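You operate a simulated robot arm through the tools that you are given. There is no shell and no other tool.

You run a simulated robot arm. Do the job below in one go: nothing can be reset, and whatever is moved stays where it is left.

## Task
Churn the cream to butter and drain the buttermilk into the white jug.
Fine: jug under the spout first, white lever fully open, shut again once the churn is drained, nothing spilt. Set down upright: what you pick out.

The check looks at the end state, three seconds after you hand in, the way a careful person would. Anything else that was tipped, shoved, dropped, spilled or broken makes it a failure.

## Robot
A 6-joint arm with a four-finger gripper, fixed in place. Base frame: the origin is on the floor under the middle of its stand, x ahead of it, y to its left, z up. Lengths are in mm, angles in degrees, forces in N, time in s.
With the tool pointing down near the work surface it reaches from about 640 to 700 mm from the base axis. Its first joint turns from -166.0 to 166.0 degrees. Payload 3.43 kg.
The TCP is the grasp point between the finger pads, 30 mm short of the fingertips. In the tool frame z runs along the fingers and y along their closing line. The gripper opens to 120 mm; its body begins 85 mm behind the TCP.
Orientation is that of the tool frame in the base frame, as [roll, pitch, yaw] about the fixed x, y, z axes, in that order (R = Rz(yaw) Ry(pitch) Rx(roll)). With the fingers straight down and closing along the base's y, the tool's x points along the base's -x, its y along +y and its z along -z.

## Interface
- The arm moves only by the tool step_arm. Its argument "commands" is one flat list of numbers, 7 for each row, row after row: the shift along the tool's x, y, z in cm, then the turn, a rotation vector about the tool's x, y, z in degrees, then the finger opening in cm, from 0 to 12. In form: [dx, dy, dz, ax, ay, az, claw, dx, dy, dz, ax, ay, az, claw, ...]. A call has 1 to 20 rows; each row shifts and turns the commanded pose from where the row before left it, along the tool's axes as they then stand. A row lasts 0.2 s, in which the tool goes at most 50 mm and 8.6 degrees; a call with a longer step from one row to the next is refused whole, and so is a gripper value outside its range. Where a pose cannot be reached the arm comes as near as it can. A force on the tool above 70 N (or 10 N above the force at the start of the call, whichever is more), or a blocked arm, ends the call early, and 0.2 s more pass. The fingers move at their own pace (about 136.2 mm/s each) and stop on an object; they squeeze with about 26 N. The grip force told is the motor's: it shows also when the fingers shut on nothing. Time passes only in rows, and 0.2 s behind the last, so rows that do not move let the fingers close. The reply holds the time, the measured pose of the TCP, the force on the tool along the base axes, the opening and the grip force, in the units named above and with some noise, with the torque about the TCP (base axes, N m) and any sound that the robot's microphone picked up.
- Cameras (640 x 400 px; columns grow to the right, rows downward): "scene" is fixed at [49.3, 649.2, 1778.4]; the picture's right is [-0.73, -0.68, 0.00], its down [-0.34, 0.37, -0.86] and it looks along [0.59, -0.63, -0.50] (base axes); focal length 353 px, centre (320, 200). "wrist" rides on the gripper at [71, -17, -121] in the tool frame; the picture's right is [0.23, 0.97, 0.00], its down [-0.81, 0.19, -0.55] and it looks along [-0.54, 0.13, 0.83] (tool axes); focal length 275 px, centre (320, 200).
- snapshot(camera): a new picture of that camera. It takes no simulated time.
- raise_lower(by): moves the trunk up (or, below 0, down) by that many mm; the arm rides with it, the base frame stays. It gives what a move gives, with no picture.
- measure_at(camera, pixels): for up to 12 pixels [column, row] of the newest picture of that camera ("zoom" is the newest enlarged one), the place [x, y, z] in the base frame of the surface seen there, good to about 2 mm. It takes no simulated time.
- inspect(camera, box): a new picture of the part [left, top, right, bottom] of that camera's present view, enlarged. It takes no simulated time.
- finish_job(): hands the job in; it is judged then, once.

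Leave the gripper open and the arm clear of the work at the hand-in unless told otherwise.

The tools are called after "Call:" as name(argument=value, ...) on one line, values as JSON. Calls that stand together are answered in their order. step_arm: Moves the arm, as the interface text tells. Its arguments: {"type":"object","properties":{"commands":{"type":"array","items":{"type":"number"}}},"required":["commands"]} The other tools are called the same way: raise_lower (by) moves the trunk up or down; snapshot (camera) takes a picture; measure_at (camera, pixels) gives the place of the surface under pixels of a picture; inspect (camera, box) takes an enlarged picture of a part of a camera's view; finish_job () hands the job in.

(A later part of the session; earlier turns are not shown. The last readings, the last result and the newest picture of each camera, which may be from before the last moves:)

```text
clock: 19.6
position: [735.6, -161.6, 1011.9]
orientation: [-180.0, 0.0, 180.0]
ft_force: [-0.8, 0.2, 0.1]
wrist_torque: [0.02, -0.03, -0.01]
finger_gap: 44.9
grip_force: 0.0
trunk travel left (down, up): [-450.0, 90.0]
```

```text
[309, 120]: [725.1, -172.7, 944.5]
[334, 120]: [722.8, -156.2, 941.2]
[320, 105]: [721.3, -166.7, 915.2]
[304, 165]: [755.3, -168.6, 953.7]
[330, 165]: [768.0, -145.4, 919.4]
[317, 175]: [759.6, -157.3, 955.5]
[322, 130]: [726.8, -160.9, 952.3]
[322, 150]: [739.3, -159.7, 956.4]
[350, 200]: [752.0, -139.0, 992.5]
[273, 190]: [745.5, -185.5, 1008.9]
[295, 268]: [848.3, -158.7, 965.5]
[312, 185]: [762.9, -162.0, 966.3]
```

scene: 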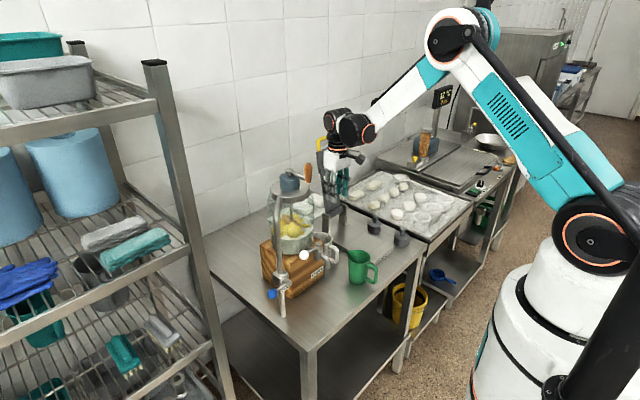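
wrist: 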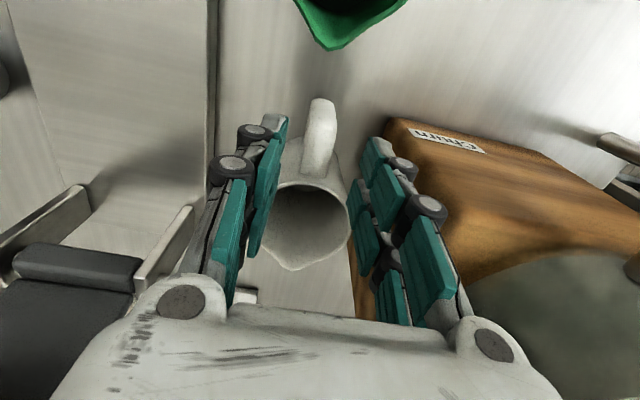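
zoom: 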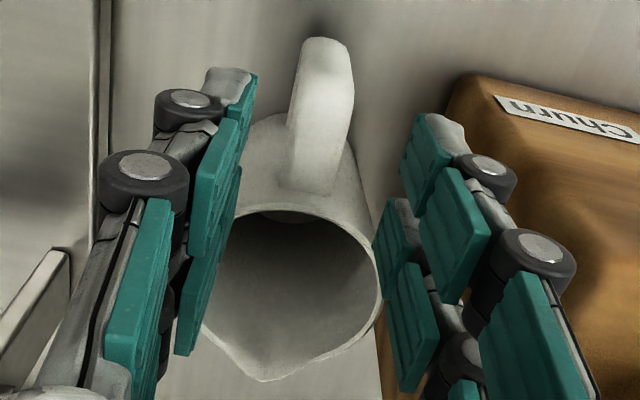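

The handle is 17 mm wide, centred near y=-163, and its direction is about 2° off -x. I align the yaw by 2° and lower to TCP z≈932 around the handle.

Call:
step_arm(commands=[0, -0.03, 1.95, 0, 0, -2, 4.5, 0, 0, 1.95, 0, 0, 0, 4.5, 0, 0, 1.95, 0, 0, 0, 4.5, 0, 0, 1.95, 0, 0, 0, 4.5, 0, 0, 0, 0, 0, 0, 4.5])

Call:
inspect(camera="wrist", box=[220, 60, 420, 260])

Call:
inspect(camera="scene", box=[300, 170, 400, 280])

```text
clock: 20.8
position: [730.5, -161.9, 939.9]
orientation: [-180.0, 0.0, -178.0]
ft_force: [-0.6, 0.1, -0.4]
wrist_torque: [-0.04, 0.01, -0.01]
finger_gap: 44.8
grip_force: 0.0
out of reach, approached as far as the arm can: row 4
trunk travel left (down, up): [-450.0, 90.0]
```

```text
2.00 times, centred on (320, 160) of wrist
```

zoom: 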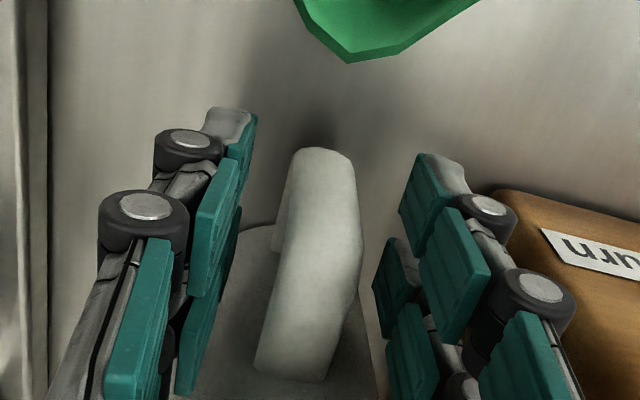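

```text
3.64 times, centred on (350, 225) of scene
```

zoom: 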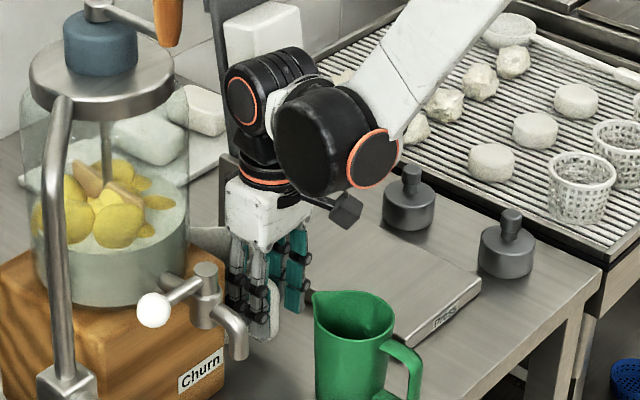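

The arm stops at (730,-162,940), its reach limit at this trunk height. I lift back up, lower the trunk by 150 mm for more reach, then come down again.

Call:
step_arm(commands=[0, 0, -4, 0, 0, 0, 4.5, 0, 0, -5, 0, 0, 0, 4.5, 0, 0, -5, 0, 0, 0, 4.5, 0, 0, -5, 0, 0, 0, 4.5, 0, 0, -5, 0, 0, 0, 4.5, 0, 0, 0, 0, 0, 0, 4.5])

Call:
raise_lower(by=-150)

```text
clock: 22.2
position: [731.2, -163.0, 1181.5]
orientation: [-180.0, 0.0, -178.0]
ft_force: [0.3, 0.0, -0.7]
wrist_torque: [0.0, 0.02, -0.01]
finger_gap: 45.1
grip_force: 0.0
trunk travel left (down, up): [-450.0, 90.0]
```

```text
clock: 23.9
position: [731.5, -161.7, 1032.4]
orientation: [180.0, -0.1, -178.0]
ft_force: [-0.8, -0.1, 0.5]
wrist_torque: [0.0, 0.0, -0.02]
finger_gap: 44.8
grip_force: 0.0
trunk travel left (down, up): [-300.0, 240.0]
```

TCP is now (731,-162,1032) with the trunk 150 lower. I shift 4 mm forward and descend 100 mm in small steps to z≈932.

Call:
step_arm(commands=[-0.4, -0.04, 2, 0, 0, 0, 4.5, 0, 0, 2, 0, 0, 0, 4.5, 0, 0, 2, 0, 0, 0, 4.5, 0, 0, 2, 0, 0, 0, 4.5, 0, 0, 2, 0, 0, 0, 4.5, 0, 0, 0, 0, 0, 0, 4.5])

Call:
inspect(camera="wrist", box=[220, 60, 420, 260])

Call:
snapshot(camera="scene")

```text
clock: 25.4
position: [732.9, -163.0, 932.8]
orientation: [-180.0, 0.0, -178.0]
ft_force: [0.4, 0.0, 0.1]
wrist_torque: [0.01, 0.02, -0.01]
finger_gap: 44.9
grip_force: 0.0
trunk travel left (down, up): [-300.0, 240.0]
```

```text
2.00 times, centred on (320, 160) of wrist
```

zoom: 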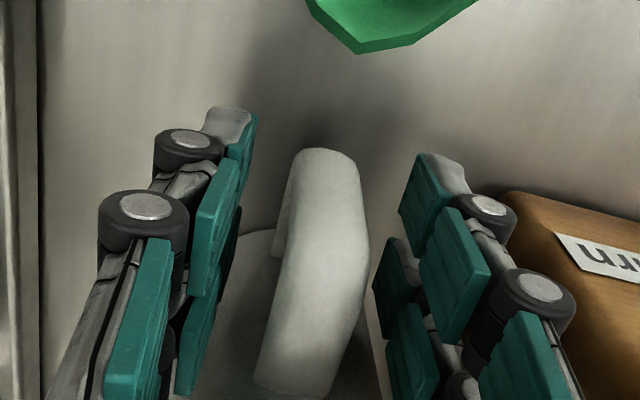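

```text
taken
```

scene: 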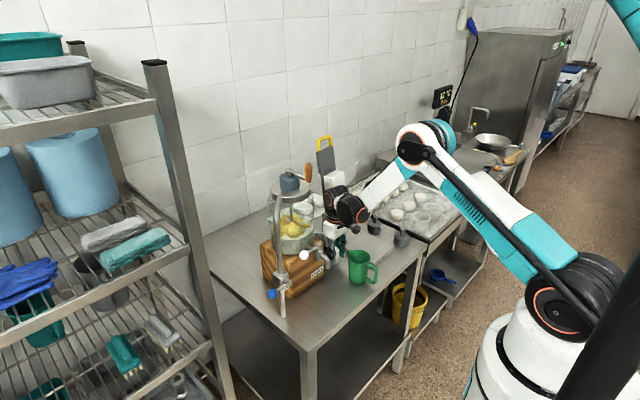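

The handle sits centred between the fingers (mid about column 318). I close the grip on it.

Call:
step_arm(commands=[0, 0, 0, 0, 0, 0, 0, 0, 0, 0, 0, 0, 0, 0, 0, 0, 0, 0, 0, 0, 0, 0, 0, 0, 0, 0, 0, 0])

Call:
inspect(camera="wrist", box=[220, 60, 420, 260])

```text
clock: 26.4
position: [733.7, -161.7, 931.9]
orientation: [180.0, 0.1, -178.0]
ft_force: [-0.2, 0.1, -1.0]
wrist_torque: [-0.03, 0.01, 0.01]
finger_gap: 19.0
grip_force: 25.9
trunk travel left (down, up): [-300.0, 240.0]
```

```text
2.00 times, centred on (320, 160) of wrist
```

zoom: 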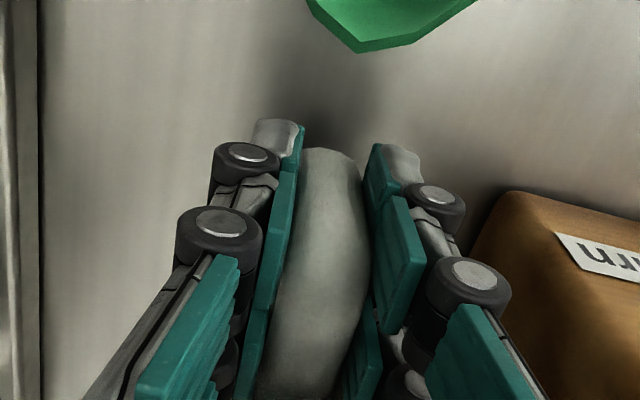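

The grip holds at 19 mm with 26 N. I lift 30 mm gently and check that the jug follows upright.

Call:
step_arm(commands=[0, 0, -0.5, 0, 0, 0, 0, 0, 0, -1, 0, 0, 0, 0, 0, 0, -1.5, 0, 0, 0, 0, 0, 0, 0, 0, 0, 0, 0])

Call:
inspect(camera="scene", box=[300, 180, 400, 290])

Call:
snapshot(camera="wrist")

```text
clock: 27.4
position: [733.6, -161.5, 961.2]
orientation: [180.0, 0.0, -178.0]
ft_force: [0.4, 0.2, -1.5]
wrist_torque: [0.02, 0.03, 0.03]
finger_gap: 19.3
grip_force: 26.3
trunk travel left (down, up): [-300.0, 240.0]
```

```text
3.64 times, centred on (350, 235) of scene
```

zoom: 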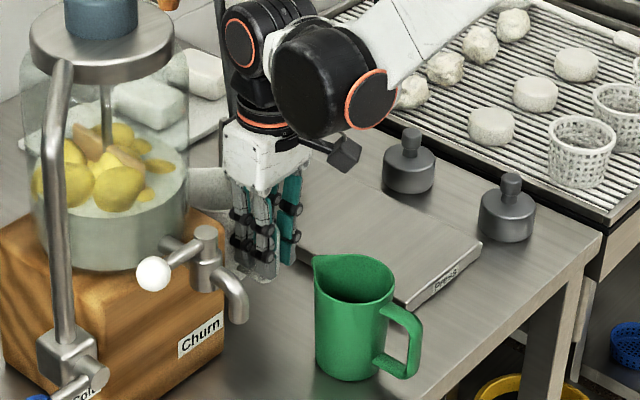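

```text
taken
```

wrist: 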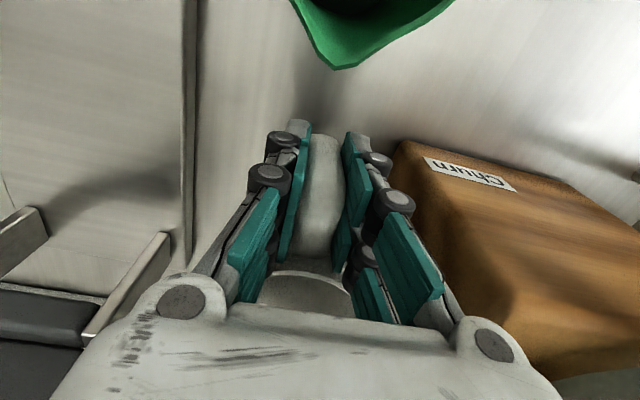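

The jug is held and follows (rim visible at (305,290)). I lift another 100 mm so its bottom clears the green jug's rim, then carry it 110 mm toward -x at that height.

Call:
step_arm(commands=[0, 0, -2.5, 0, 0, 0, 0, 0, 0, -2.6, 0, 0, 0, 0, 0, 0, -2.6, 0, 0, 0, 0, 0, 0, -2.6, 0, 0, 0, 0, 0, 0, 0, 0, 0, 0, 0, 2.748, 0.096, 0, 0, 0, 0, 0, 2.748, 0.096, 0, 0, 0, 0, 0, 2.748, 0.096, 0, 0, 0, 0, 0, 2.748, 0.096, 0, 0, 0, 0, 0, 0, 0, 0, 0, 0, 0, 0])

Call:
snapshot(camera="scene")

Call:
snapshot(camera="wrist")

```text
clock: 29.6
position: [625.2, -161.2, 1065.3]
orientation: [180.0, 0.0, -178.0]
ft_force: [-0.2, -0.5, 0.0]
wrist_torque: [-0.02, 0.04, 0.0]
finger_gap: 19.6
grip_force: 26.0
trunk travel left (down, up): [-300.0, 240.0]
```

```text
taken
```

scene: 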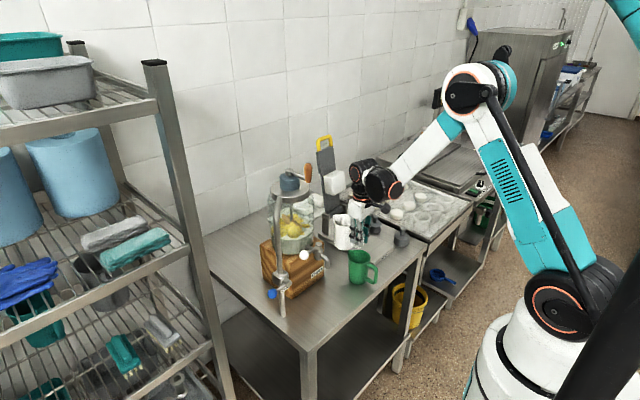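

```text
taken
```

wrist: 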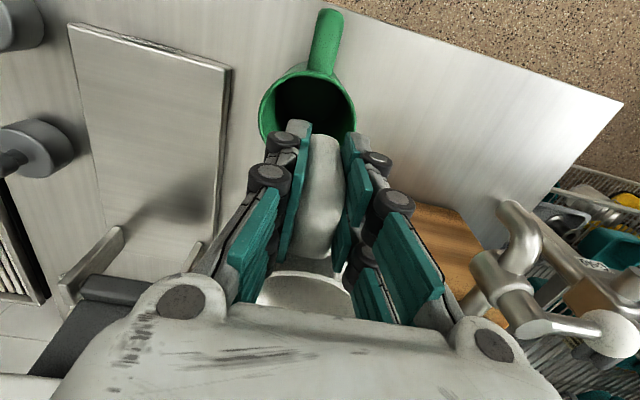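

The jug is carried with it, near (342,232) in the scene. I zoom to check its uprightness and measure its rim.

Call:
inspect(camera="scene", box=[310, 180, 410, 290])

Call:
measure_at(camera="zoom", pixels=[[85, 130], [150, 140], [115, 125], [90, 200], [145, 245], [110, 250], [190, 240], [186, 160], [170, 165], [75, 140]])

```text
3.64 times, centred on (360, 235) of scene
```

zoom: 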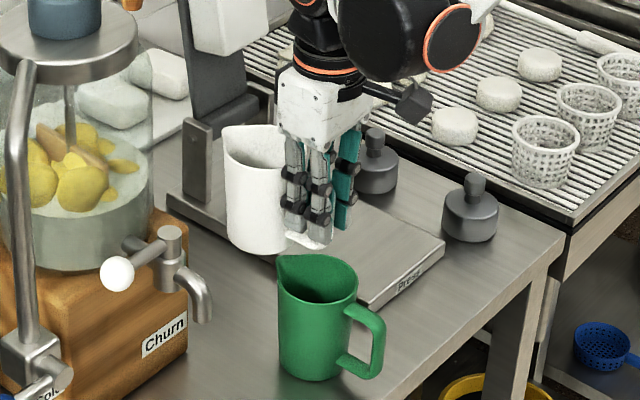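

```text
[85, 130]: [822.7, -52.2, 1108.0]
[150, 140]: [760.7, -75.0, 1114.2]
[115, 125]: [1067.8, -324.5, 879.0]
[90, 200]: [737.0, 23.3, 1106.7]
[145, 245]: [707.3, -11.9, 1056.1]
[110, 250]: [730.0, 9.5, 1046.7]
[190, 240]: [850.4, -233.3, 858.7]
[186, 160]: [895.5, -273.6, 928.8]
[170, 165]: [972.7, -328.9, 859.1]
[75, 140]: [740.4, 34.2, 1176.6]
```

I misread the columns; the jug spans columns 225–290 in this zoom. I measure it properly.

Call:
measure_at(camera="zoom", pixels=[[226, 135], [255, 165], [275, 168], [232, 158], [230, 235], [262, 250], [258, 200], [285, 245], [255, 130], [318, 240], [240, 140], [265, 128]])

```text
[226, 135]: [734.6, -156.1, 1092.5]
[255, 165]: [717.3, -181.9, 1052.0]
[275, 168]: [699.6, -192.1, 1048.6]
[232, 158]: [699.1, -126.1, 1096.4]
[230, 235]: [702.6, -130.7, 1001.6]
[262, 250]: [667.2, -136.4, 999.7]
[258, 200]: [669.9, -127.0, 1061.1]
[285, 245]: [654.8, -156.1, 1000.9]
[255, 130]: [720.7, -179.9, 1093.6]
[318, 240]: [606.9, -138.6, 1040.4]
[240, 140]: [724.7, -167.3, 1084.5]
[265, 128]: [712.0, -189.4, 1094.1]
```

The jug hangs upright (rim at z≈1094–1096 all round). I measure the green jug's rim in the wrist view so the descent beside it is safe.

Call:
measure_at(camera="wrist", pixels=[[262, 110], [354, 112], [308, 72], [264, 125], [352, 125], [330, 20], [518, 205], [540, 240], [500, 300], [605, 330], [560, 330]])

```text
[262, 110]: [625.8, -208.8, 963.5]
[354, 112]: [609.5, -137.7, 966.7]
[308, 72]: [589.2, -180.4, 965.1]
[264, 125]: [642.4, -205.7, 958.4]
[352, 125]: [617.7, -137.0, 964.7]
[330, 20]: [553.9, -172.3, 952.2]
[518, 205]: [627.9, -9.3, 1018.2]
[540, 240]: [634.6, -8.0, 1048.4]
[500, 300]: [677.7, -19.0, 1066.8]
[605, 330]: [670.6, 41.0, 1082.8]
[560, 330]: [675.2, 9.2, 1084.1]
```

Green jug: centre (625,-173), radius 36. Next I carry the jug to centre (634,-84), T≈(567,-84), still high, between the green jug and the spout in y.

Call:
step_arm(commands=[1.832, 2.656, 0, 0, 0, 0, 0, 1.832, 2.656, 0, 0, 0, 0, 0, 1.832, 2.656, 0, 0, 0, 0, 0, 0, 0, 0, 0, 0, 0, 0])

Call:
snapshot(camera="wrist")

Call:
inspect(camera="scene", box=[290, 170, 430, 310])

```text
clock: 30.6
position: [567.3, -83.5, 1064.3]
orientation: [180.0, 0.0, -177.9]
ft_force: [-0.2, -1.1, -0.9]
wrist_torque: [0.0, 0.03, -0.01]
finger_gap: 19.1
grip_force: 25.9
trunk travel left (down, up): [-300.0, 240.0]
```

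```text
taken
```

wrist: 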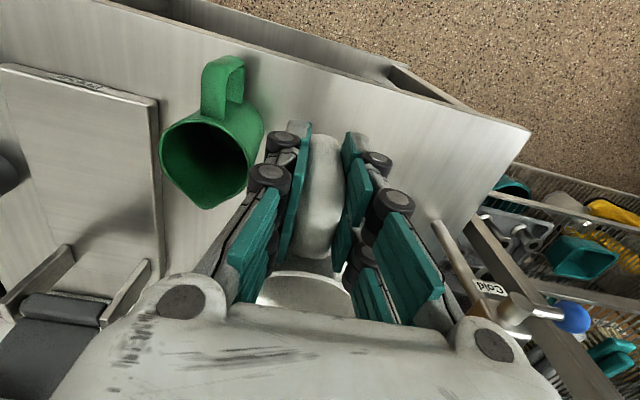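

```text
2.86 times, centred on (360, 240) of scene
```

zoom: 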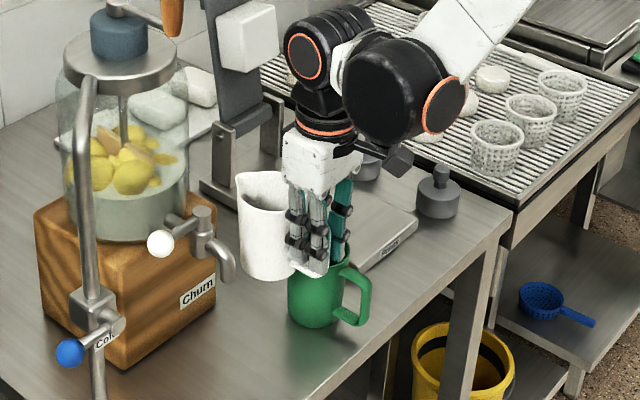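

Reach is fine here. I descend 126 mm so that the jug's bottom is about 6 mm above the table, in four steps.

Call:
step_arm(commands=[0, 0, 3.15, 0, 0, 0, 0, 0, 0, 3.15, 0, 0, 0, 0, 0, 0, 3.15, 0, 0, 0, 0, 0, 0, 3.15, 0, 0, 0, 0, 0, 0, 0, 0, 0, 0, 0])

Call:
snapshot(camera="wrist")

Call:
inspect(camera="scene", box=[290, 190, 410, 300])

```text
clock: 31.8
position: [566.3, -84.0, 939.0]
orientation: [180.0, 0.0, -178.1]
ft_force: [-0.3, -0.2, 0.5]
wrist_torque: [-0.05, 0.06, 0.02]
finger_gap: 19.0
grip_force: 26.2
trunk travel left (down, up): [-300.0, 240.0]
```

```text
taken
```

wrist: 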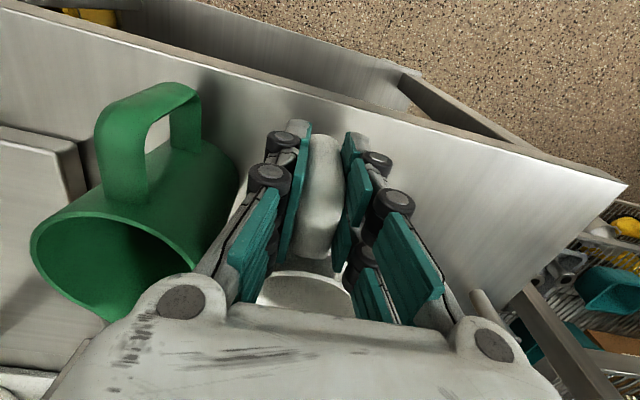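

```text
3.64 times, centred on (350, 245) of scene
```

zoom: 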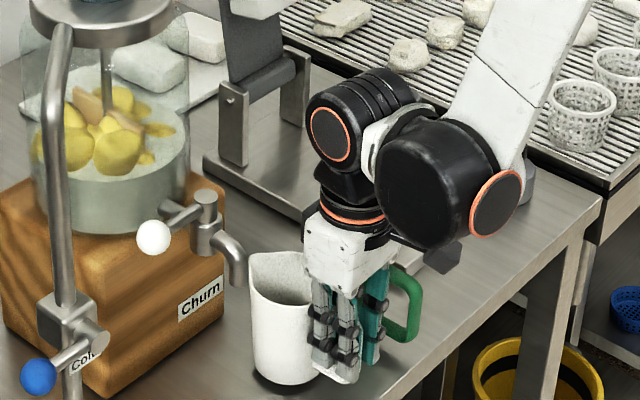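

The jug is just above the table beside the spout, with its rim at about 973 against the spout bottom at 1011. I slide it +y by 75 mm, under the spout.

Call:
step_arm(commands=[-0.09, 1.873, 0, 0, 0, 0, 0, -0.09, 1.873, 0, 0, 0, 0, 0, -0.09, 1.873, 0, 0, 0, 0, 0, -0.09, 1.873, 0, 0, 0, 0, 0, 0, 0, 0, 0, 0, 0, 0])

Call:
inspect(camera="scene", box=[280, 190, 400, 300])

Call:
measure_at(camera="zoom", pixels=[[320, 200], [260, 260]])

```text
clock: 33.0
position: [569.2, -9.3, 938.3]
orientation: [-179.9, 0.0, -178.0]
ft_force: [-0.1, 0.2, 0.3]
wrist_torque: [0.04, 0.02, -0.03]
finger_gap: 19.3
grip_force: 25.2
trunk travel left (down, up): [-300.0, 240.0]
```

```text
3.64 times, centred on (340, 245) of scene
```

zoom: 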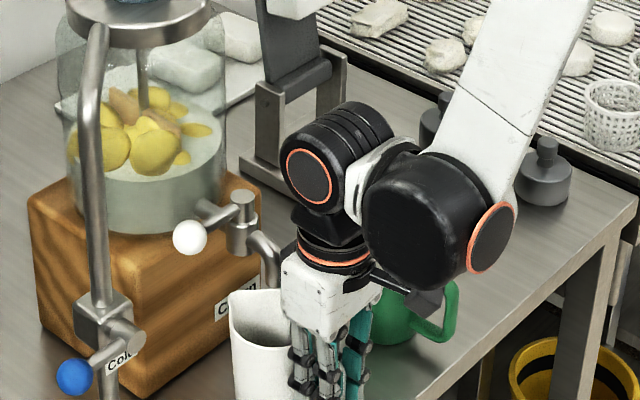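

```text
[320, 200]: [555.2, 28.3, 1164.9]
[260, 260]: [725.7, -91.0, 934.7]
```

The spout end is partly behind the gripper in this view. I measure the jug's rim and the spout's visible pieces to verify their relation.

Call:
measure_at(camera="zoom", pixels=[[231, 294], [240, 290], [265, 290], [236, 325], [262, 330], [245, 345], [273, 270], [277, 282], [268, 255], [255, 240], [288, 320], [235, 385]])

Call:
inspect(camera="scene", box=[320, 240, 380, 300])

```text
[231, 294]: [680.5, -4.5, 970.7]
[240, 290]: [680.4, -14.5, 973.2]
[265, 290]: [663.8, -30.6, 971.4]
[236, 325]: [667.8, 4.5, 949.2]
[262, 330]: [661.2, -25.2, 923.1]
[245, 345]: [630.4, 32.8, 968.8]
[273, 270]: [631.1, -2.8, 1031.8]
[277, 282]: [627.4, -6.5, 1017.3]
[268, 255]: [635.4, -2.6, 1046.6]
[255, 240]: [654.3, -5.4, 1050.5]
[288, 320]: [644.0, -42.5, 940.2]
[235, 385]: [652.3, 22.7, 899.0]
```

```text
6.67 times, centred on (350, 270) of scene
```

zoom: 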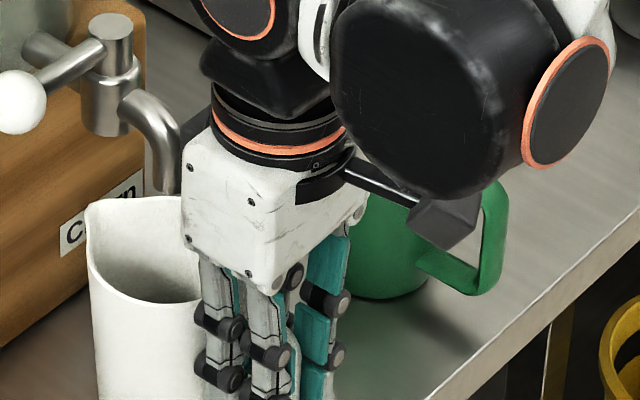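

The jug's centre is about (633,-7), with the spout at (634,-8) directly above, so it is well centred. I lower the last 6 mm onto the table, watching the force.

Call:
step_arm(commands=[0, 0, 0.3, 0, 0, 0, 0, 0, 0, 0.3, 0, 0, 0, 0, 0, 0, 0, 0, 0, 0, 0])

```text
clock: 33.8
position: [569.1, -10.0, 933.0]
orientation: [-180.0, 0.1, -178.0]
ft_force: [-0.8, -0.3, -0.8]
wrist_torque: [-0.03, 0.01, 0.01]
finger_gap: 19.1
grip_force: 26.6
trunk travel left (down, up): [-300.0, 240.0]
```

No clear contact yet. I lower another 1.5 mm in fine steps.

Call:
step_arm(commands=[0, 0, 0.1, 0, 0, 0, 0, 0, 0, 0.05, 0, 0, 0, 0, 0, 0, 0, 0, 0, 0, 0])

Call:
measure_at(camera="scene", pixels=[[320, 200]])

Call:
inspect(camera="scene", box=[310, 250, 370, 310])

```text
clock: 34.5
position: [567.2, -8.6, 931.2]
orientation: [180.0, 0.0, -177.9]
ft_force: [1.9, -1.2, 10.4]
wrist_torque: [0.08, -0.56, -0.02]
finger_gap: 19.1
grip_force: 25.9
trunk travel left (down, up): [-300.0, 240.0]
```

```text
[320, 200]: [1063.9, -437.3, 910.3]
```

```text
6.67 times, centred on (340, 280) of scene
```

zoom: 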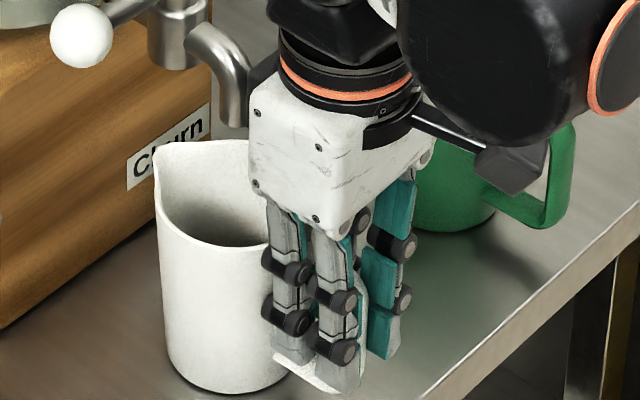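

The jug is on the table (10 N upward reaction). I ease up 0.7 mm and open the fingers to 45 mm.

Call:
step_arm(commands=[0, 0, -0.07, 0, 0, 0, 0, 0, 0, 0, 0, 0, 0, 2.6, 0, 0, 0, 0, 0, 0, 4.5, 0, 0, 0, 0, 0, 0, 4.5])

Call:
inspect(camera="wrist", box=[200, 60, 440, 300])

Call:
inspect(camera="scene", box=[310, 250, 370, 310])

```text
clock: 35.5
position: [568.0, -10.0, 932.4]
orientation: [180.0, 0.1, -178.0]
ft_force: [-0.3, -0.5, -0.5]
wrist_torque: [0.0, 0.03, 0.02]
finger_gap: 45.0
grip_force: 0.2
trunk travel left (down, up): [-300.0, 240.0]
```

```text
1.67 times, centred on (320, 180) of wrist
```

zoom: 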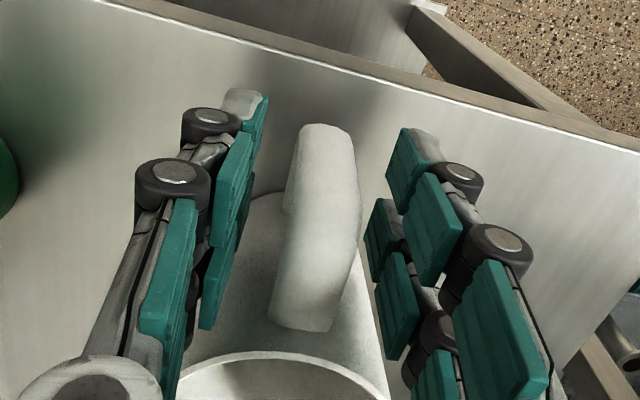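

```text
6.67 times, centred on (340, 280) of scene
```

zoom: 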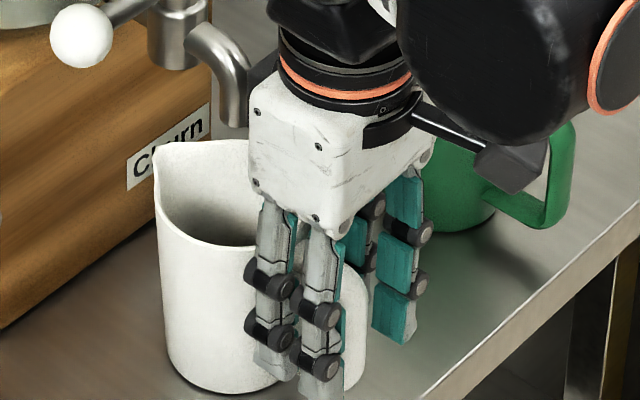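

It stands released and upright. I raise the gripper straight up 250 mm, clear of the handle, and look at the jug under the spout.

Call:
step_arm(commands=[0, 0, -2, 0, 0, 0, 4.5, 0, 0, -3.5, 0, 0, 0, 4.5, 0, 0, -4.5, 0, 0, 0, 4.5, 0, 0, -5, 0, 0, 0, 4.5, 0, 0, -5, 0, 0, 0, 4.5, 0, 0, -5, 0, 0, 0, 4.5, 0, 0, 0, 0, 0, 0, 4.5])

Call:
snapshot(camera="wrist")

Call:
inspect(camera="scene", box=[280, 190, 400, 310])

```text
clock: 37.1
position: [568.8, -8.7, 1182.6]
orientation: [-180.0, 0.0, -178.0]
ft_force: [-0.2, 0.4, -0.5]
wrist_torque: [-0.01, 0.0, 0.01]
finger_gap: 45.1
grip_force: 0.1
trunk travel left (down, up): [-300.0, 240.0]
```

```text
taken
```

wrist: 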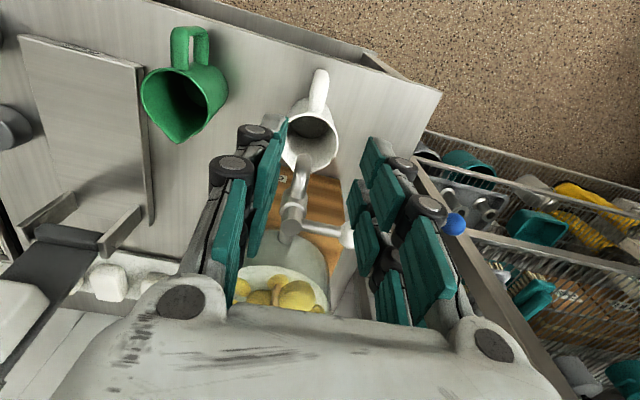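

```text
3.33 times, centred on (340, 250) of scene
```

zoom: 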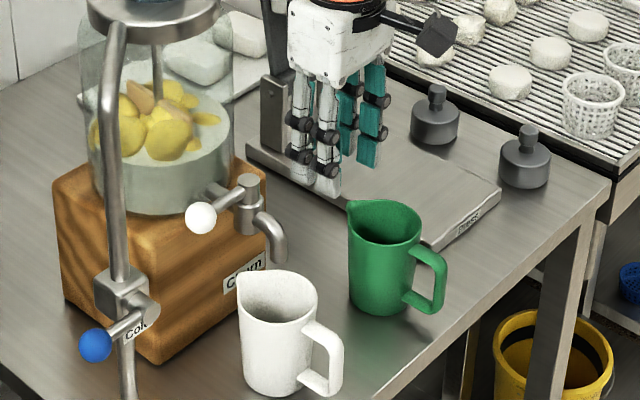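

The jug stands upright by the spout. I measure its rim and the spout end to be sure the stream will fall inside.

Call:
measure_at(camera="zoom", pixels=[[239, 277], [315, 300], [278, 270], [275, 327], [240, 300], [305, 283], [279, 258], [268, 258], [287, 256], [275, 300], [248, 345], [290, 390]])

Call:
inspect(camera="wrist", box=[260, 60, 380, 240])

Call:
measure_at(camera="zoom", pixels=[[320, 200]])

```text
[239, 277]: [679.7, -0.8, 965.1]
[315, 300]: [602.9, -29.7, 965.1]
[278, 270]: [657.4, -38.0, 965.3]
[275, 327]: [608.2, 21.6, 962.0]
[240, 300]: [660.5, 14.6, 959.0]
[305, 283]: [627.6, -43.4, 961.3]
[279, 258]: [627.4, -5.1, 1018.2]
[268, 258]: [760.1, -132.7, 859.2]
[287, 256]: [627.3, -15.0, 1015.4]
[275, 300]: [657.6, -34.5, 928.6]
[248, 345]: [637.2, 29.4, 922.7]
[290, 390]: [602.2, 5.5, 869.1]
```

```text
2.22 times, centred on (320, 150) of wrist
```

zoom: 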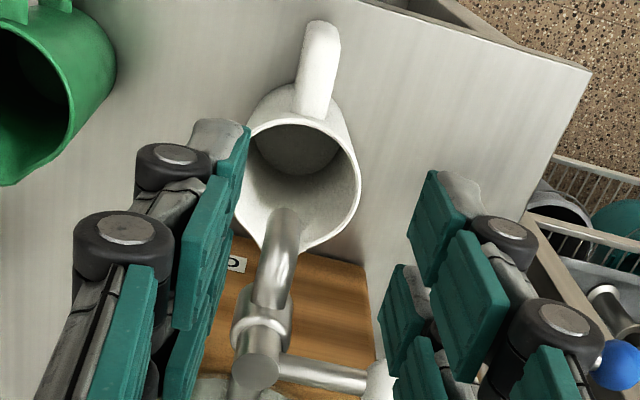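

```text
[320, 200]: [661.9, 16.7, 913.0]
```

The jug's rim circle is centred near (634,-6) and the spout sits over its middle. Next is the white lever: I plan to grip its ball from above with the hand leaning back, and turn the hand with the lever about its stem at (674,-10). First I move up, turn the yaw by -92° and lean 15°, away from everything.

Call:
step_arm(commands=[-1.1, 1.93, -3.23, 0, 0, 0, 6, -1.1, 1.93, -3.23, 0, 0, 0, 6, -1.1, 1.93, -3.23, 0, 0, 0, 6, 0, 0, 0, 0, 0, 8.36, 6, 0, 0, 0, 0, 0, 8.36, 6, 0, 0, 0, 0, 0, 8.36, 6, 0, 0, 0, 0, 0, 8.36, 6, 0, 0, 0, 0, 0, 8.36, 6, 0, 0, 0, 0, 0, 8.36, 6, 0, 0, 0, 0, 0, 8.36, 6, 0, 0, 0, 0, 0, 8.36, 6, 0, 0, 0, 0, 0, 8.36, 6, 0, 0, 0, 0, 0, 8.36, 6, 0, 0, 0, 0, 0, 8.4, 6, 0, 0, 0, -7.5, 0, 0, 6, 0, 0, 0, -7.5, 0, 0, 6, 0, 0, 0, 0, 0, 0, 6])

Call:
snapshot(camera="wrist")

Call:
snapshot(camera="scene")

```text
clock: 40.8
position: [598.3, 49.5, 1277.8]
orientation: [165.0, 0.0, 90.0]
ft_force: [-0.2, -0.4, -0.6]
wrist_torque: [0.0, 0.03, 0.0]
finger_gap: 60.0
grip_force: 0.0
trunk travel left (down, up): [-300.0, 240.0]
```

```text
taken
```

wrist: 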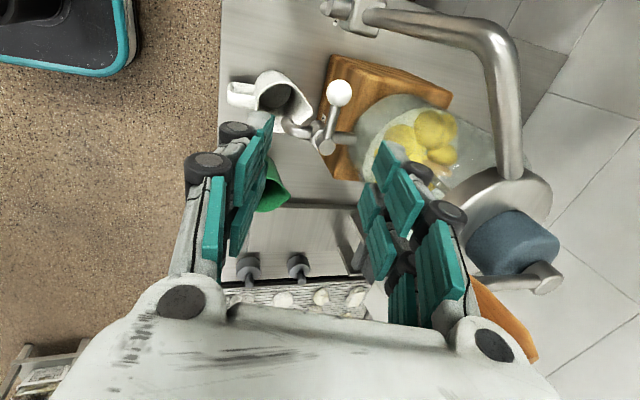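

```text
taken
```

scene: 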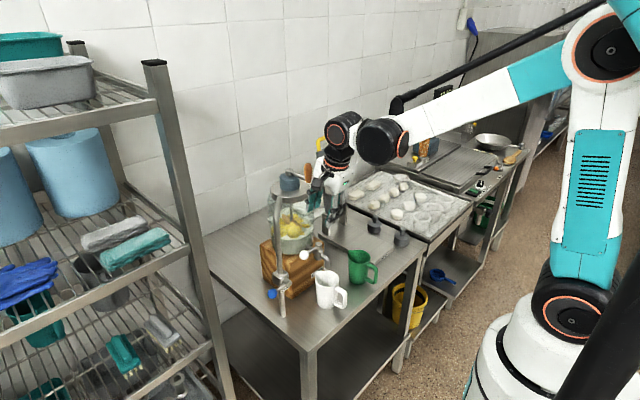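

Orientation is as planned. The wrist camera sees the white ball at (339,94) and the stem at (326,147). I zoom in and measure them.

Call:
inspect(camera="wrist", box=[260, 60, 420, 180])

Call:
measure_at(camera="wrist", pixels=[[339, 94], [328, 94], [350, 94], [339, 83], [339, 105], [334, 118], [331, 130], [326, 147], [318, 147], [333, 147], [295, 128], [310, 133]])

```text
3.33 times, centred on (340, 120) of wrist
```

zoom: 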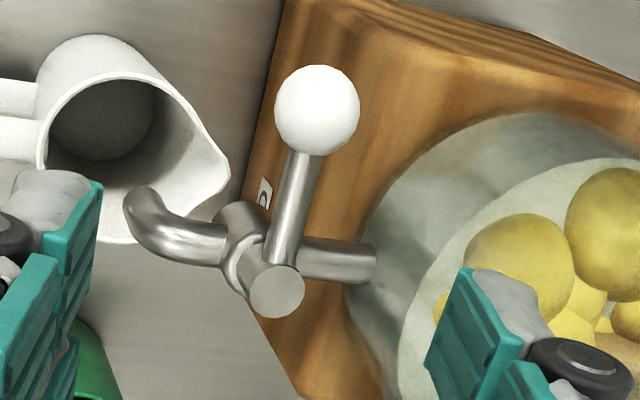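

```text
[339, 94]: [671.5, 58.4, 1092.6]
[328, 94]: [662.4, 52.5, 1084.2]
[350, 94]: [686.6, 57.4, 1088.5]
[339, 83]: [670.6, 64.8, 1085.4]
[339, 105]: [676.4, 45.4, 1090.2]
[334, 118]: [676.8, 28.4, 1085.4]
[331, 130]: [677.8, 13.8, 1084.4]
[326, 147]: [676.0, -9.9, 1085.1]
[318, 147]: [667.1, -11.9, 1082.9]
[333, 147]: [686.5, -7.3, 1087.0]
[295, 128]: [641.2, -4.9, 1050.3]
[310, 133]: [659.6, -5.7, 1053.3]
```

Stem axis (676,-10), ball centre (675,55,1080) with radius about 13, so the lever is 65 mm long and points exactly to +y. I move to a point 100 mm back along the tool axis above the ball with a 60 mm opening.

Call:
step_arm(commands=[0.183, 0.82, 3.54, 0, 0, 0, 6, 0.183, 0.82, 3.54, 0, 0, 0, 6, 0.183, 0.82, 3.54, 0, 0, 0, 6, 0, 0, 0, 0, 0, 0, 6])

Call:
snapshot(camera="wrist")

Call:
inspect(camera="scene", box=[260, 120, 400, 300])

```text
clock: 41.8
position: [647.9, 55.3, 1184.5]
orientation: [165.1, 0.1, 90.1]
ft_force: [0.3, 0.7, -0.5]
wrist_torque: [-0.01, 0.0, 0.03]
finger_gap: 60.0
grip_force: 0.0
trunk travel left (down, up): [-300.0, 240.0]
```

```text
taken
```

wrist: 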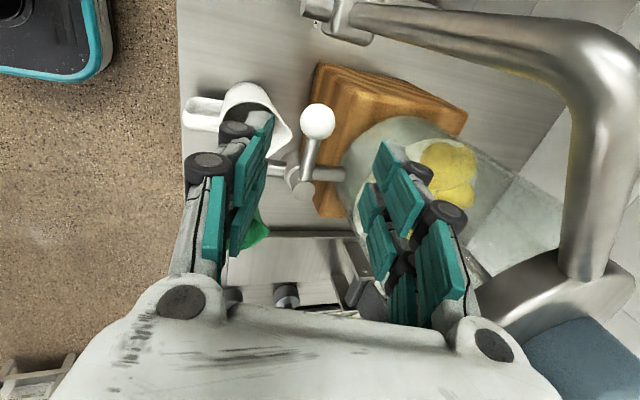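

```text
2.22 times, centred on (330, 210) of scene
```

zoom: 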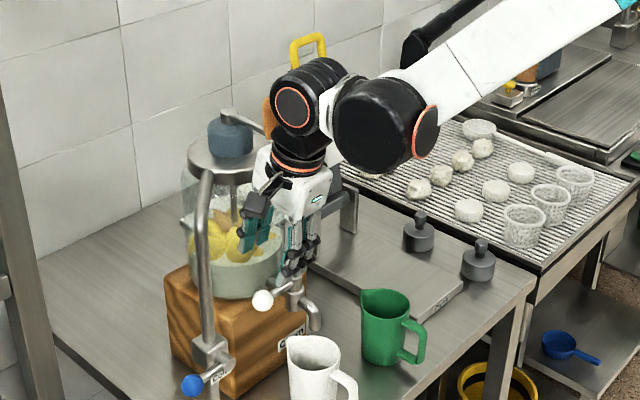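

The ball sits midway between the fingers at (318,121). I go down 100 mm along the tool axis so the ball comes between the pads, with the tips still above the tap pipe.

Call:
step_arm(commands=[0, -0.02, 2.5, 0, 0, 0, 6, 0, -0.02, 2.5, 0, 0, 0, 6, 0, -0.02, 2.5, 0, 0, 0, 6, 0, 0, 2.4, 0, 0, 0, 6, 0, 0, 0, 0, 0, 0, 6])

Call:
snapshot(camera="wrist")

Call:
inspect(camera="scene", box=[280, 190, 360, 290])

```text
clock: 43.0
position: [674.5, 56.5, 1086.7]
orientation: [165.0, 0.1, 90.0]
ft_force: [-0.6, 0.4, 0.9]
wrist_torque: [0.04, 0.02, -0.01]
finger_gap: 59.5
grip_force: 0.1
trunk travel left (down, up): [-300.0, 240.0]
```

```text
taken
```

wrist: 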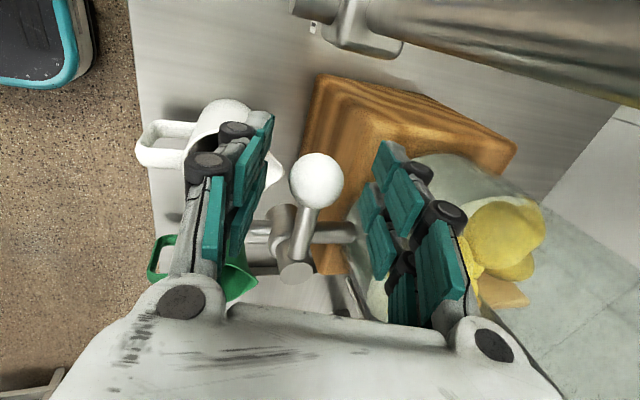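

```text
4.00 times, centred on (320, 240) of scene
```

zoom: 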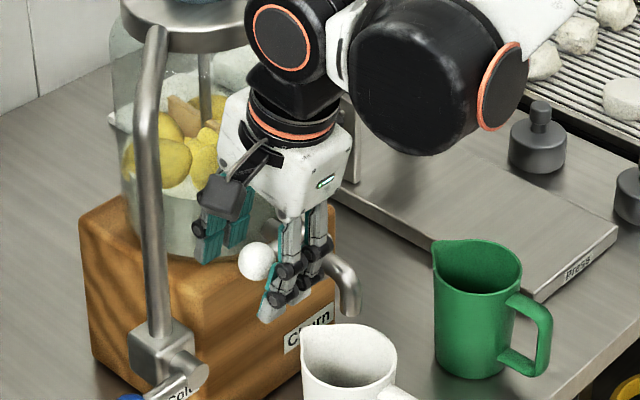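

The ball is centred between the open fingers at (316,180). I close on it.

Call:
step_arm(commands=[0, 0, 0, 0, 0, 0, 2.8, 0, 0, 0, 0, 0, 0, 2.0, 0, 0, 0, 0, 0, 0, 2.0])

Call:
inspect(camera="wrist", box=[220, 90, 420, 290])

```text
clock: 43.8
position: [675.0, 55.1, 1087.4]
orientation: [165.0, 0.0, 89.9]
ft_force: [-12.4, -0.5, -9.9]
wrist_torque: [-0.01, 0.04, -0.03]
finger_gap: 29.0
grip_force: 7.5
trunk travel left (down, up): [-300.0, 240.0]
```

```text
2.00 times, centred on (320, 190) of wrist
```

zoom: 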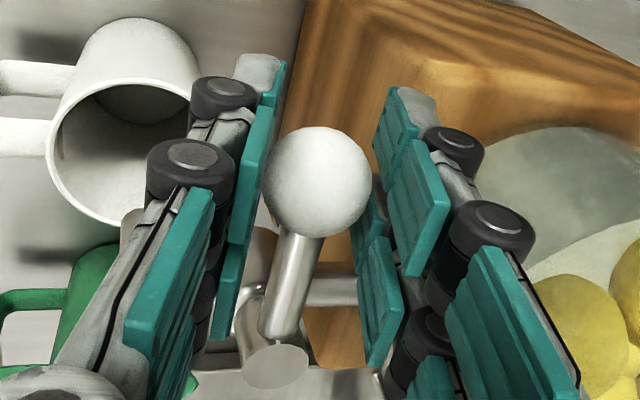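

The ball is held lightly at 29 mm. I turn the lever about its stem with the hand following, counter-clockwise seen from above toward -x, for a first 25°, and look.

Call:
step_arm(commands=[-0.081, -0.901, -0.242, 0, 2.122, -7.921, 2.0, -0.081, -0.901, -0.242, 0, 2.122, -7.921, 2.0, -0.081, -0.901, -0.242, 0, 2.122, -7.921, 2.0])

Call:
inspect(camera="wrist", box=[220, 60, 420, 290])

Call:
inspect(camera="scene", box=[280, 190, 380, 310])

```text
clock: 44.5
position: [648.9, 50.8, 1087.4]
orientation: [165.0, -0.1, 114.7]
ft_force: [10.6, 2.8, 7.5]
wrist_torque: [0.69, 0.04, 0.66]
finger_gap: 26.9
grip_force: 44.9
trunk travel left (down, up): [-300.0, 240.0]
```

```text
1.74 times, centred on (320, 175) of wrist
```

zoom: 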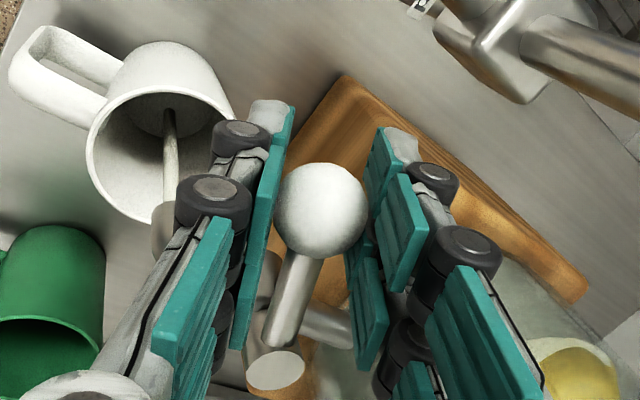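

```text
3.33 times, centred on (330, 250) of scene
```

zoom: 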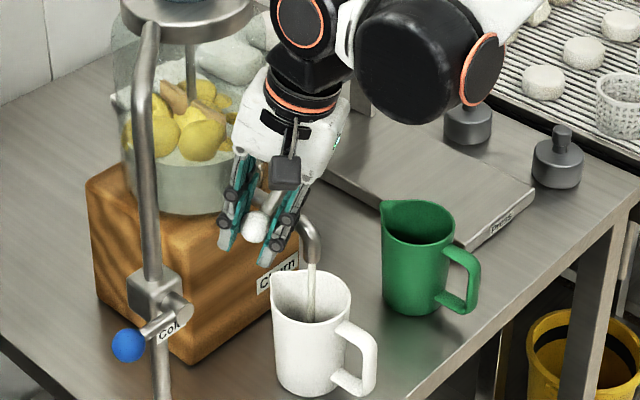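

The stream already runs into the middle of the jug. I continue the turn to the full 90°.

Call:
step_arm(commands=[-0.081, -0.901, -0.242, 0, 2.122, -7.921, 2.0, -0.081, -0.901, -0.242, 0, 2.122, -7.921, 2.0, -0.081, -0.901, -0.242, 0, 2.122, -7.921, 2.0, -0.081, -0.901, -0.242, 0, 2.122, -7.921, 2.0, -0.081, -0.901, -0.242, 0, 2.122, -7.921, 2.0, -0.081, -0.901, -0.242, 0, 2.122, -7.921, 2.0, -0.081, -0.901, -0.242, 0, 2.122, -7.921, 2.0, -0.081, -0.901, -0.242, 0, 2.122, -7.921, 2.0])

Call:
snapshot(camera="wrist")

Call:
inspect(camera="scene", box=[280, 190, 380, 310])

```text
clock: 46.4
position: [610.5, -12.6, 1088.8]
orientation: [165.2, -0.1, -179.8]
ft_force: [-2.8, 6.5, 4.8]
wrist_torque: [0.52, -0.19, -0.41]
finger_gap: 26.9
grip_force: 45.0
trunk travel left (down, up): [-300.0, 240.0]
```

```text
taken
```

wrist: 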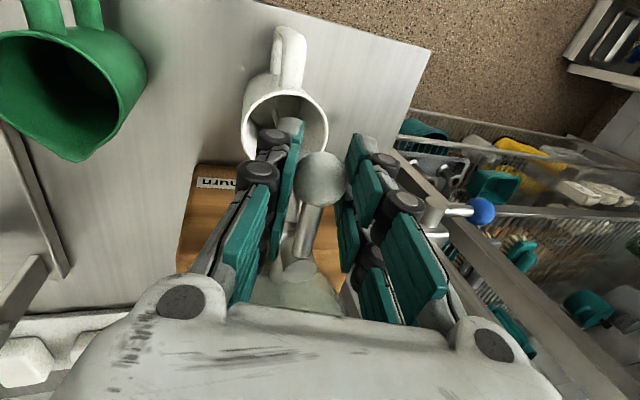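

```text
3.33 times, centred on (330, 250) of scene
```

zoom: 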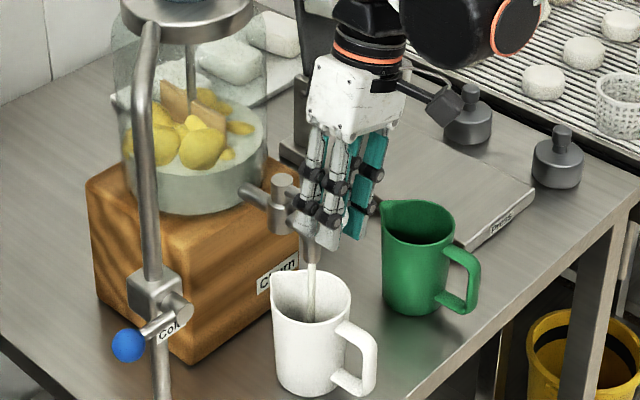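

The lever now points to -x and the jug is filling. I nudge 2.5° further to feel whether it is at its stop, i.e. fully open.

Call:
step_arm(commands=[-0.006, -0.276, -0.074, 0, 0.647, -2.415, 2.0, 0, 0, 0, 0, 0, 0, 2.0])

Call:
inspect(camera="scene", box=[290, 200, 370, 300])

```text
clock: 47.0
position: [610.3, -12.4, 1088.5]
orientation: [165.1, 0.2, -177.2]
ft_force: [-0.6, 14.2, 13.2]
wrist_torque: [0.14, -0.23, -0.38]
finger_gap: 27.3
grip_force: 45.3
trunk travel left (down, up): [-300.0, 240.0]
```

```text
4.00 times, centred on (330, 250) of scene
```

zoom: 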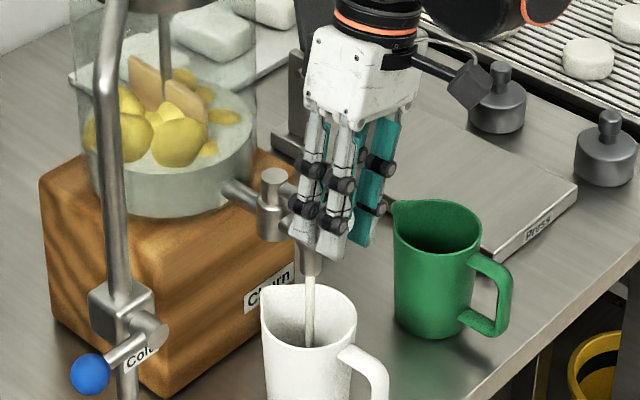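

It didn't move further and the force rose to 14 N, so the lever is at its stop and fully open. I ease the nudge off, hold the ball, and wait 2 s while watching the levels.

Call:
step_arm(commands=[0.006, 0.276, 0.074, 0, -0.647, 2.415, 2.0, 0, 0, 0, 0, 0, 0, 2.0, 0, 0, 0, 0, 0, 0, 2.0, 0, 0, 0, 0, 0, 0, 2.0, 0, 0, 0, 0, 0, 0, 2.0, 0, 0, 0, 0, 0, 0, 2.0, 0, 0, 0, 0, 0, 0, 2.0, 0, 0, 0, 0, 0, 0, 2.0, 0, 0, 0, 0, 0, 0, 2.0])

Call:
inspect(camera="scene", box=[280, 190, 380, 310])

Call:
inspect(camera="wrist", box=[220, 20, 360, 180])

```text
clock: 49.0
position: [609.4, -12.0, 1087.8]
orientation: [164.9, 0.1, -179.9]
ft_force: [8.1, -4.3, 25.5]
wrist_torque: [-0.04, -0.4, -0.34]
finger_gap: 26.8
grip_force: 45.3
trunk travel left (down, up): [-300.0, 240.0]
```

```text
3.33 times, centred on (330, 250) of scene
```

zoom: 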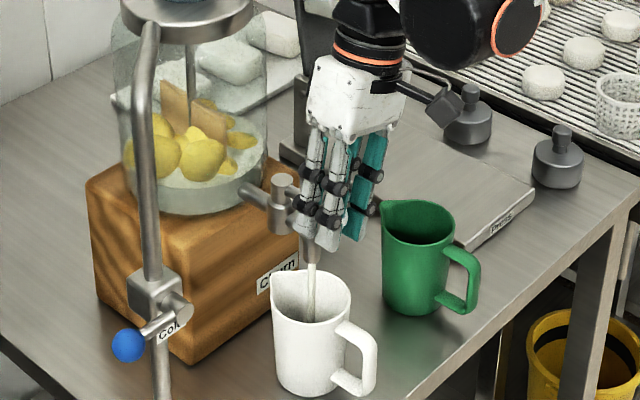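

```text
2.50 times, centred on (290, 100) of wrist
```

zoom: 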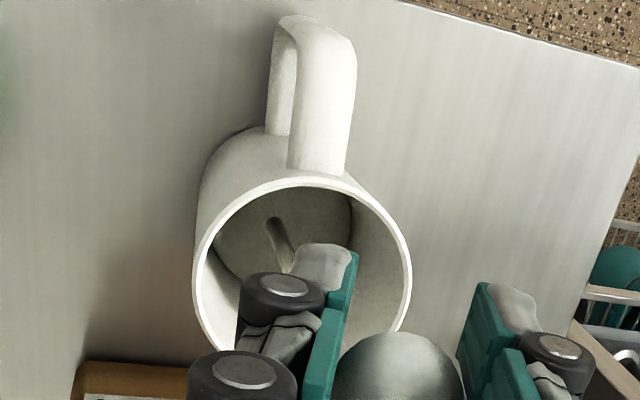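

The level in the jar is falling and the jug is filling. I loosen the fingers to 40 mm around the ball, to take load off the tap, and wait on. First I read the liquid heights in the jug and jar.

Call:
measure_at(camera="zoom", pixels=[[240, 240], [315, 220], [230, 220], [340, 210], [215, 290], [380, 250]])

Call:
step_arm(commands=[0, 0, 0, 0, 0, 0, 4.0, 0, 0, 0, 0, 0, 0, 4.0, 0, 0, 0, 0, 0, 0, 4.0, 0, 0, 0, 0, 0, 0, 4.0, 0, 0, 0, 0, 0, 0, 4.0, 0, 0, 0, 0, 0, 0, 4.0])

Call:
inspect(camera="scene", box=[280, 190, 380, 310])

Call:
inspect(camera="wrist", box=[220, 20, 360, 180])

Call:
measure_at(camera="zoom", pixels=[[240, 240], [315, 220], [230, 220], [340, 210], [215, 290], [380, 250]])

```text
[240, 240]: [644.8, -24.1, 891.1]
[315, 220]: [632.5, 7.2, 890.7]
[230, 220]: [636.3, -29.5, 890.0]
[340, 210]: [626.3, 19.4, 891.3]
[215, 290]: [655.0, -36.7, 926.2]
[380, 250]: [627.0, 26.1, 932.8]
```

```text
clock: 50.4
position: [611.4, -10.6, 1087.5]
orientation: [165.0, 0.0, -179.8]
ft_force: [0.0, 0.0, -0.8]
wrist_torque: [0.02, 0.0, 0.0]
finger_gap: 40.0
grip_force: 0.1
trunk travel left (down, up): [-300.0, 240.0]
```

```text
3.33 times, centred on (330, 250) of scene
```

zoom: 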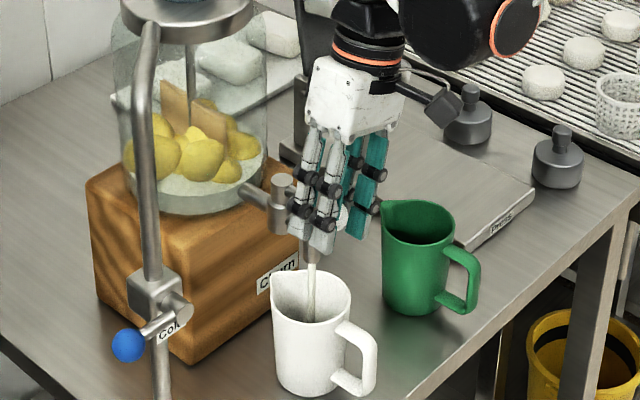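

```text
2.50 times, centred on (290, 100) of wrist
```

zoom: 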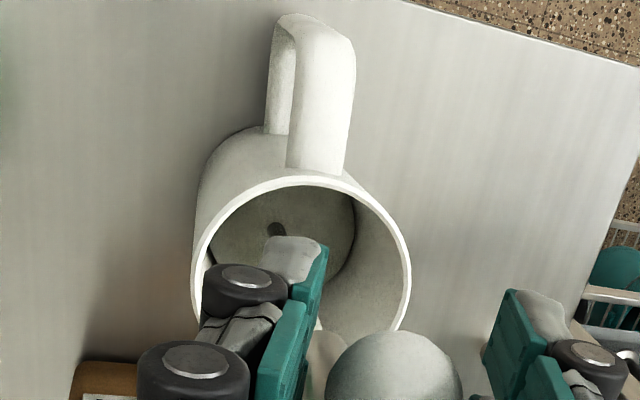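

```text
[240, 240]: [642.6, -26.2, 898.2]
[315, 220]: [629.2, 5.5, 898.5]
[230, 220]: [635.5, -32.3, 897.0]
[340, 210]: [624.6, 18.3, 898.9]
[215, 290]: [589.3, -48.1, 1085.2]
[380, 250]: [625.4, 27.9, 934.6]
```

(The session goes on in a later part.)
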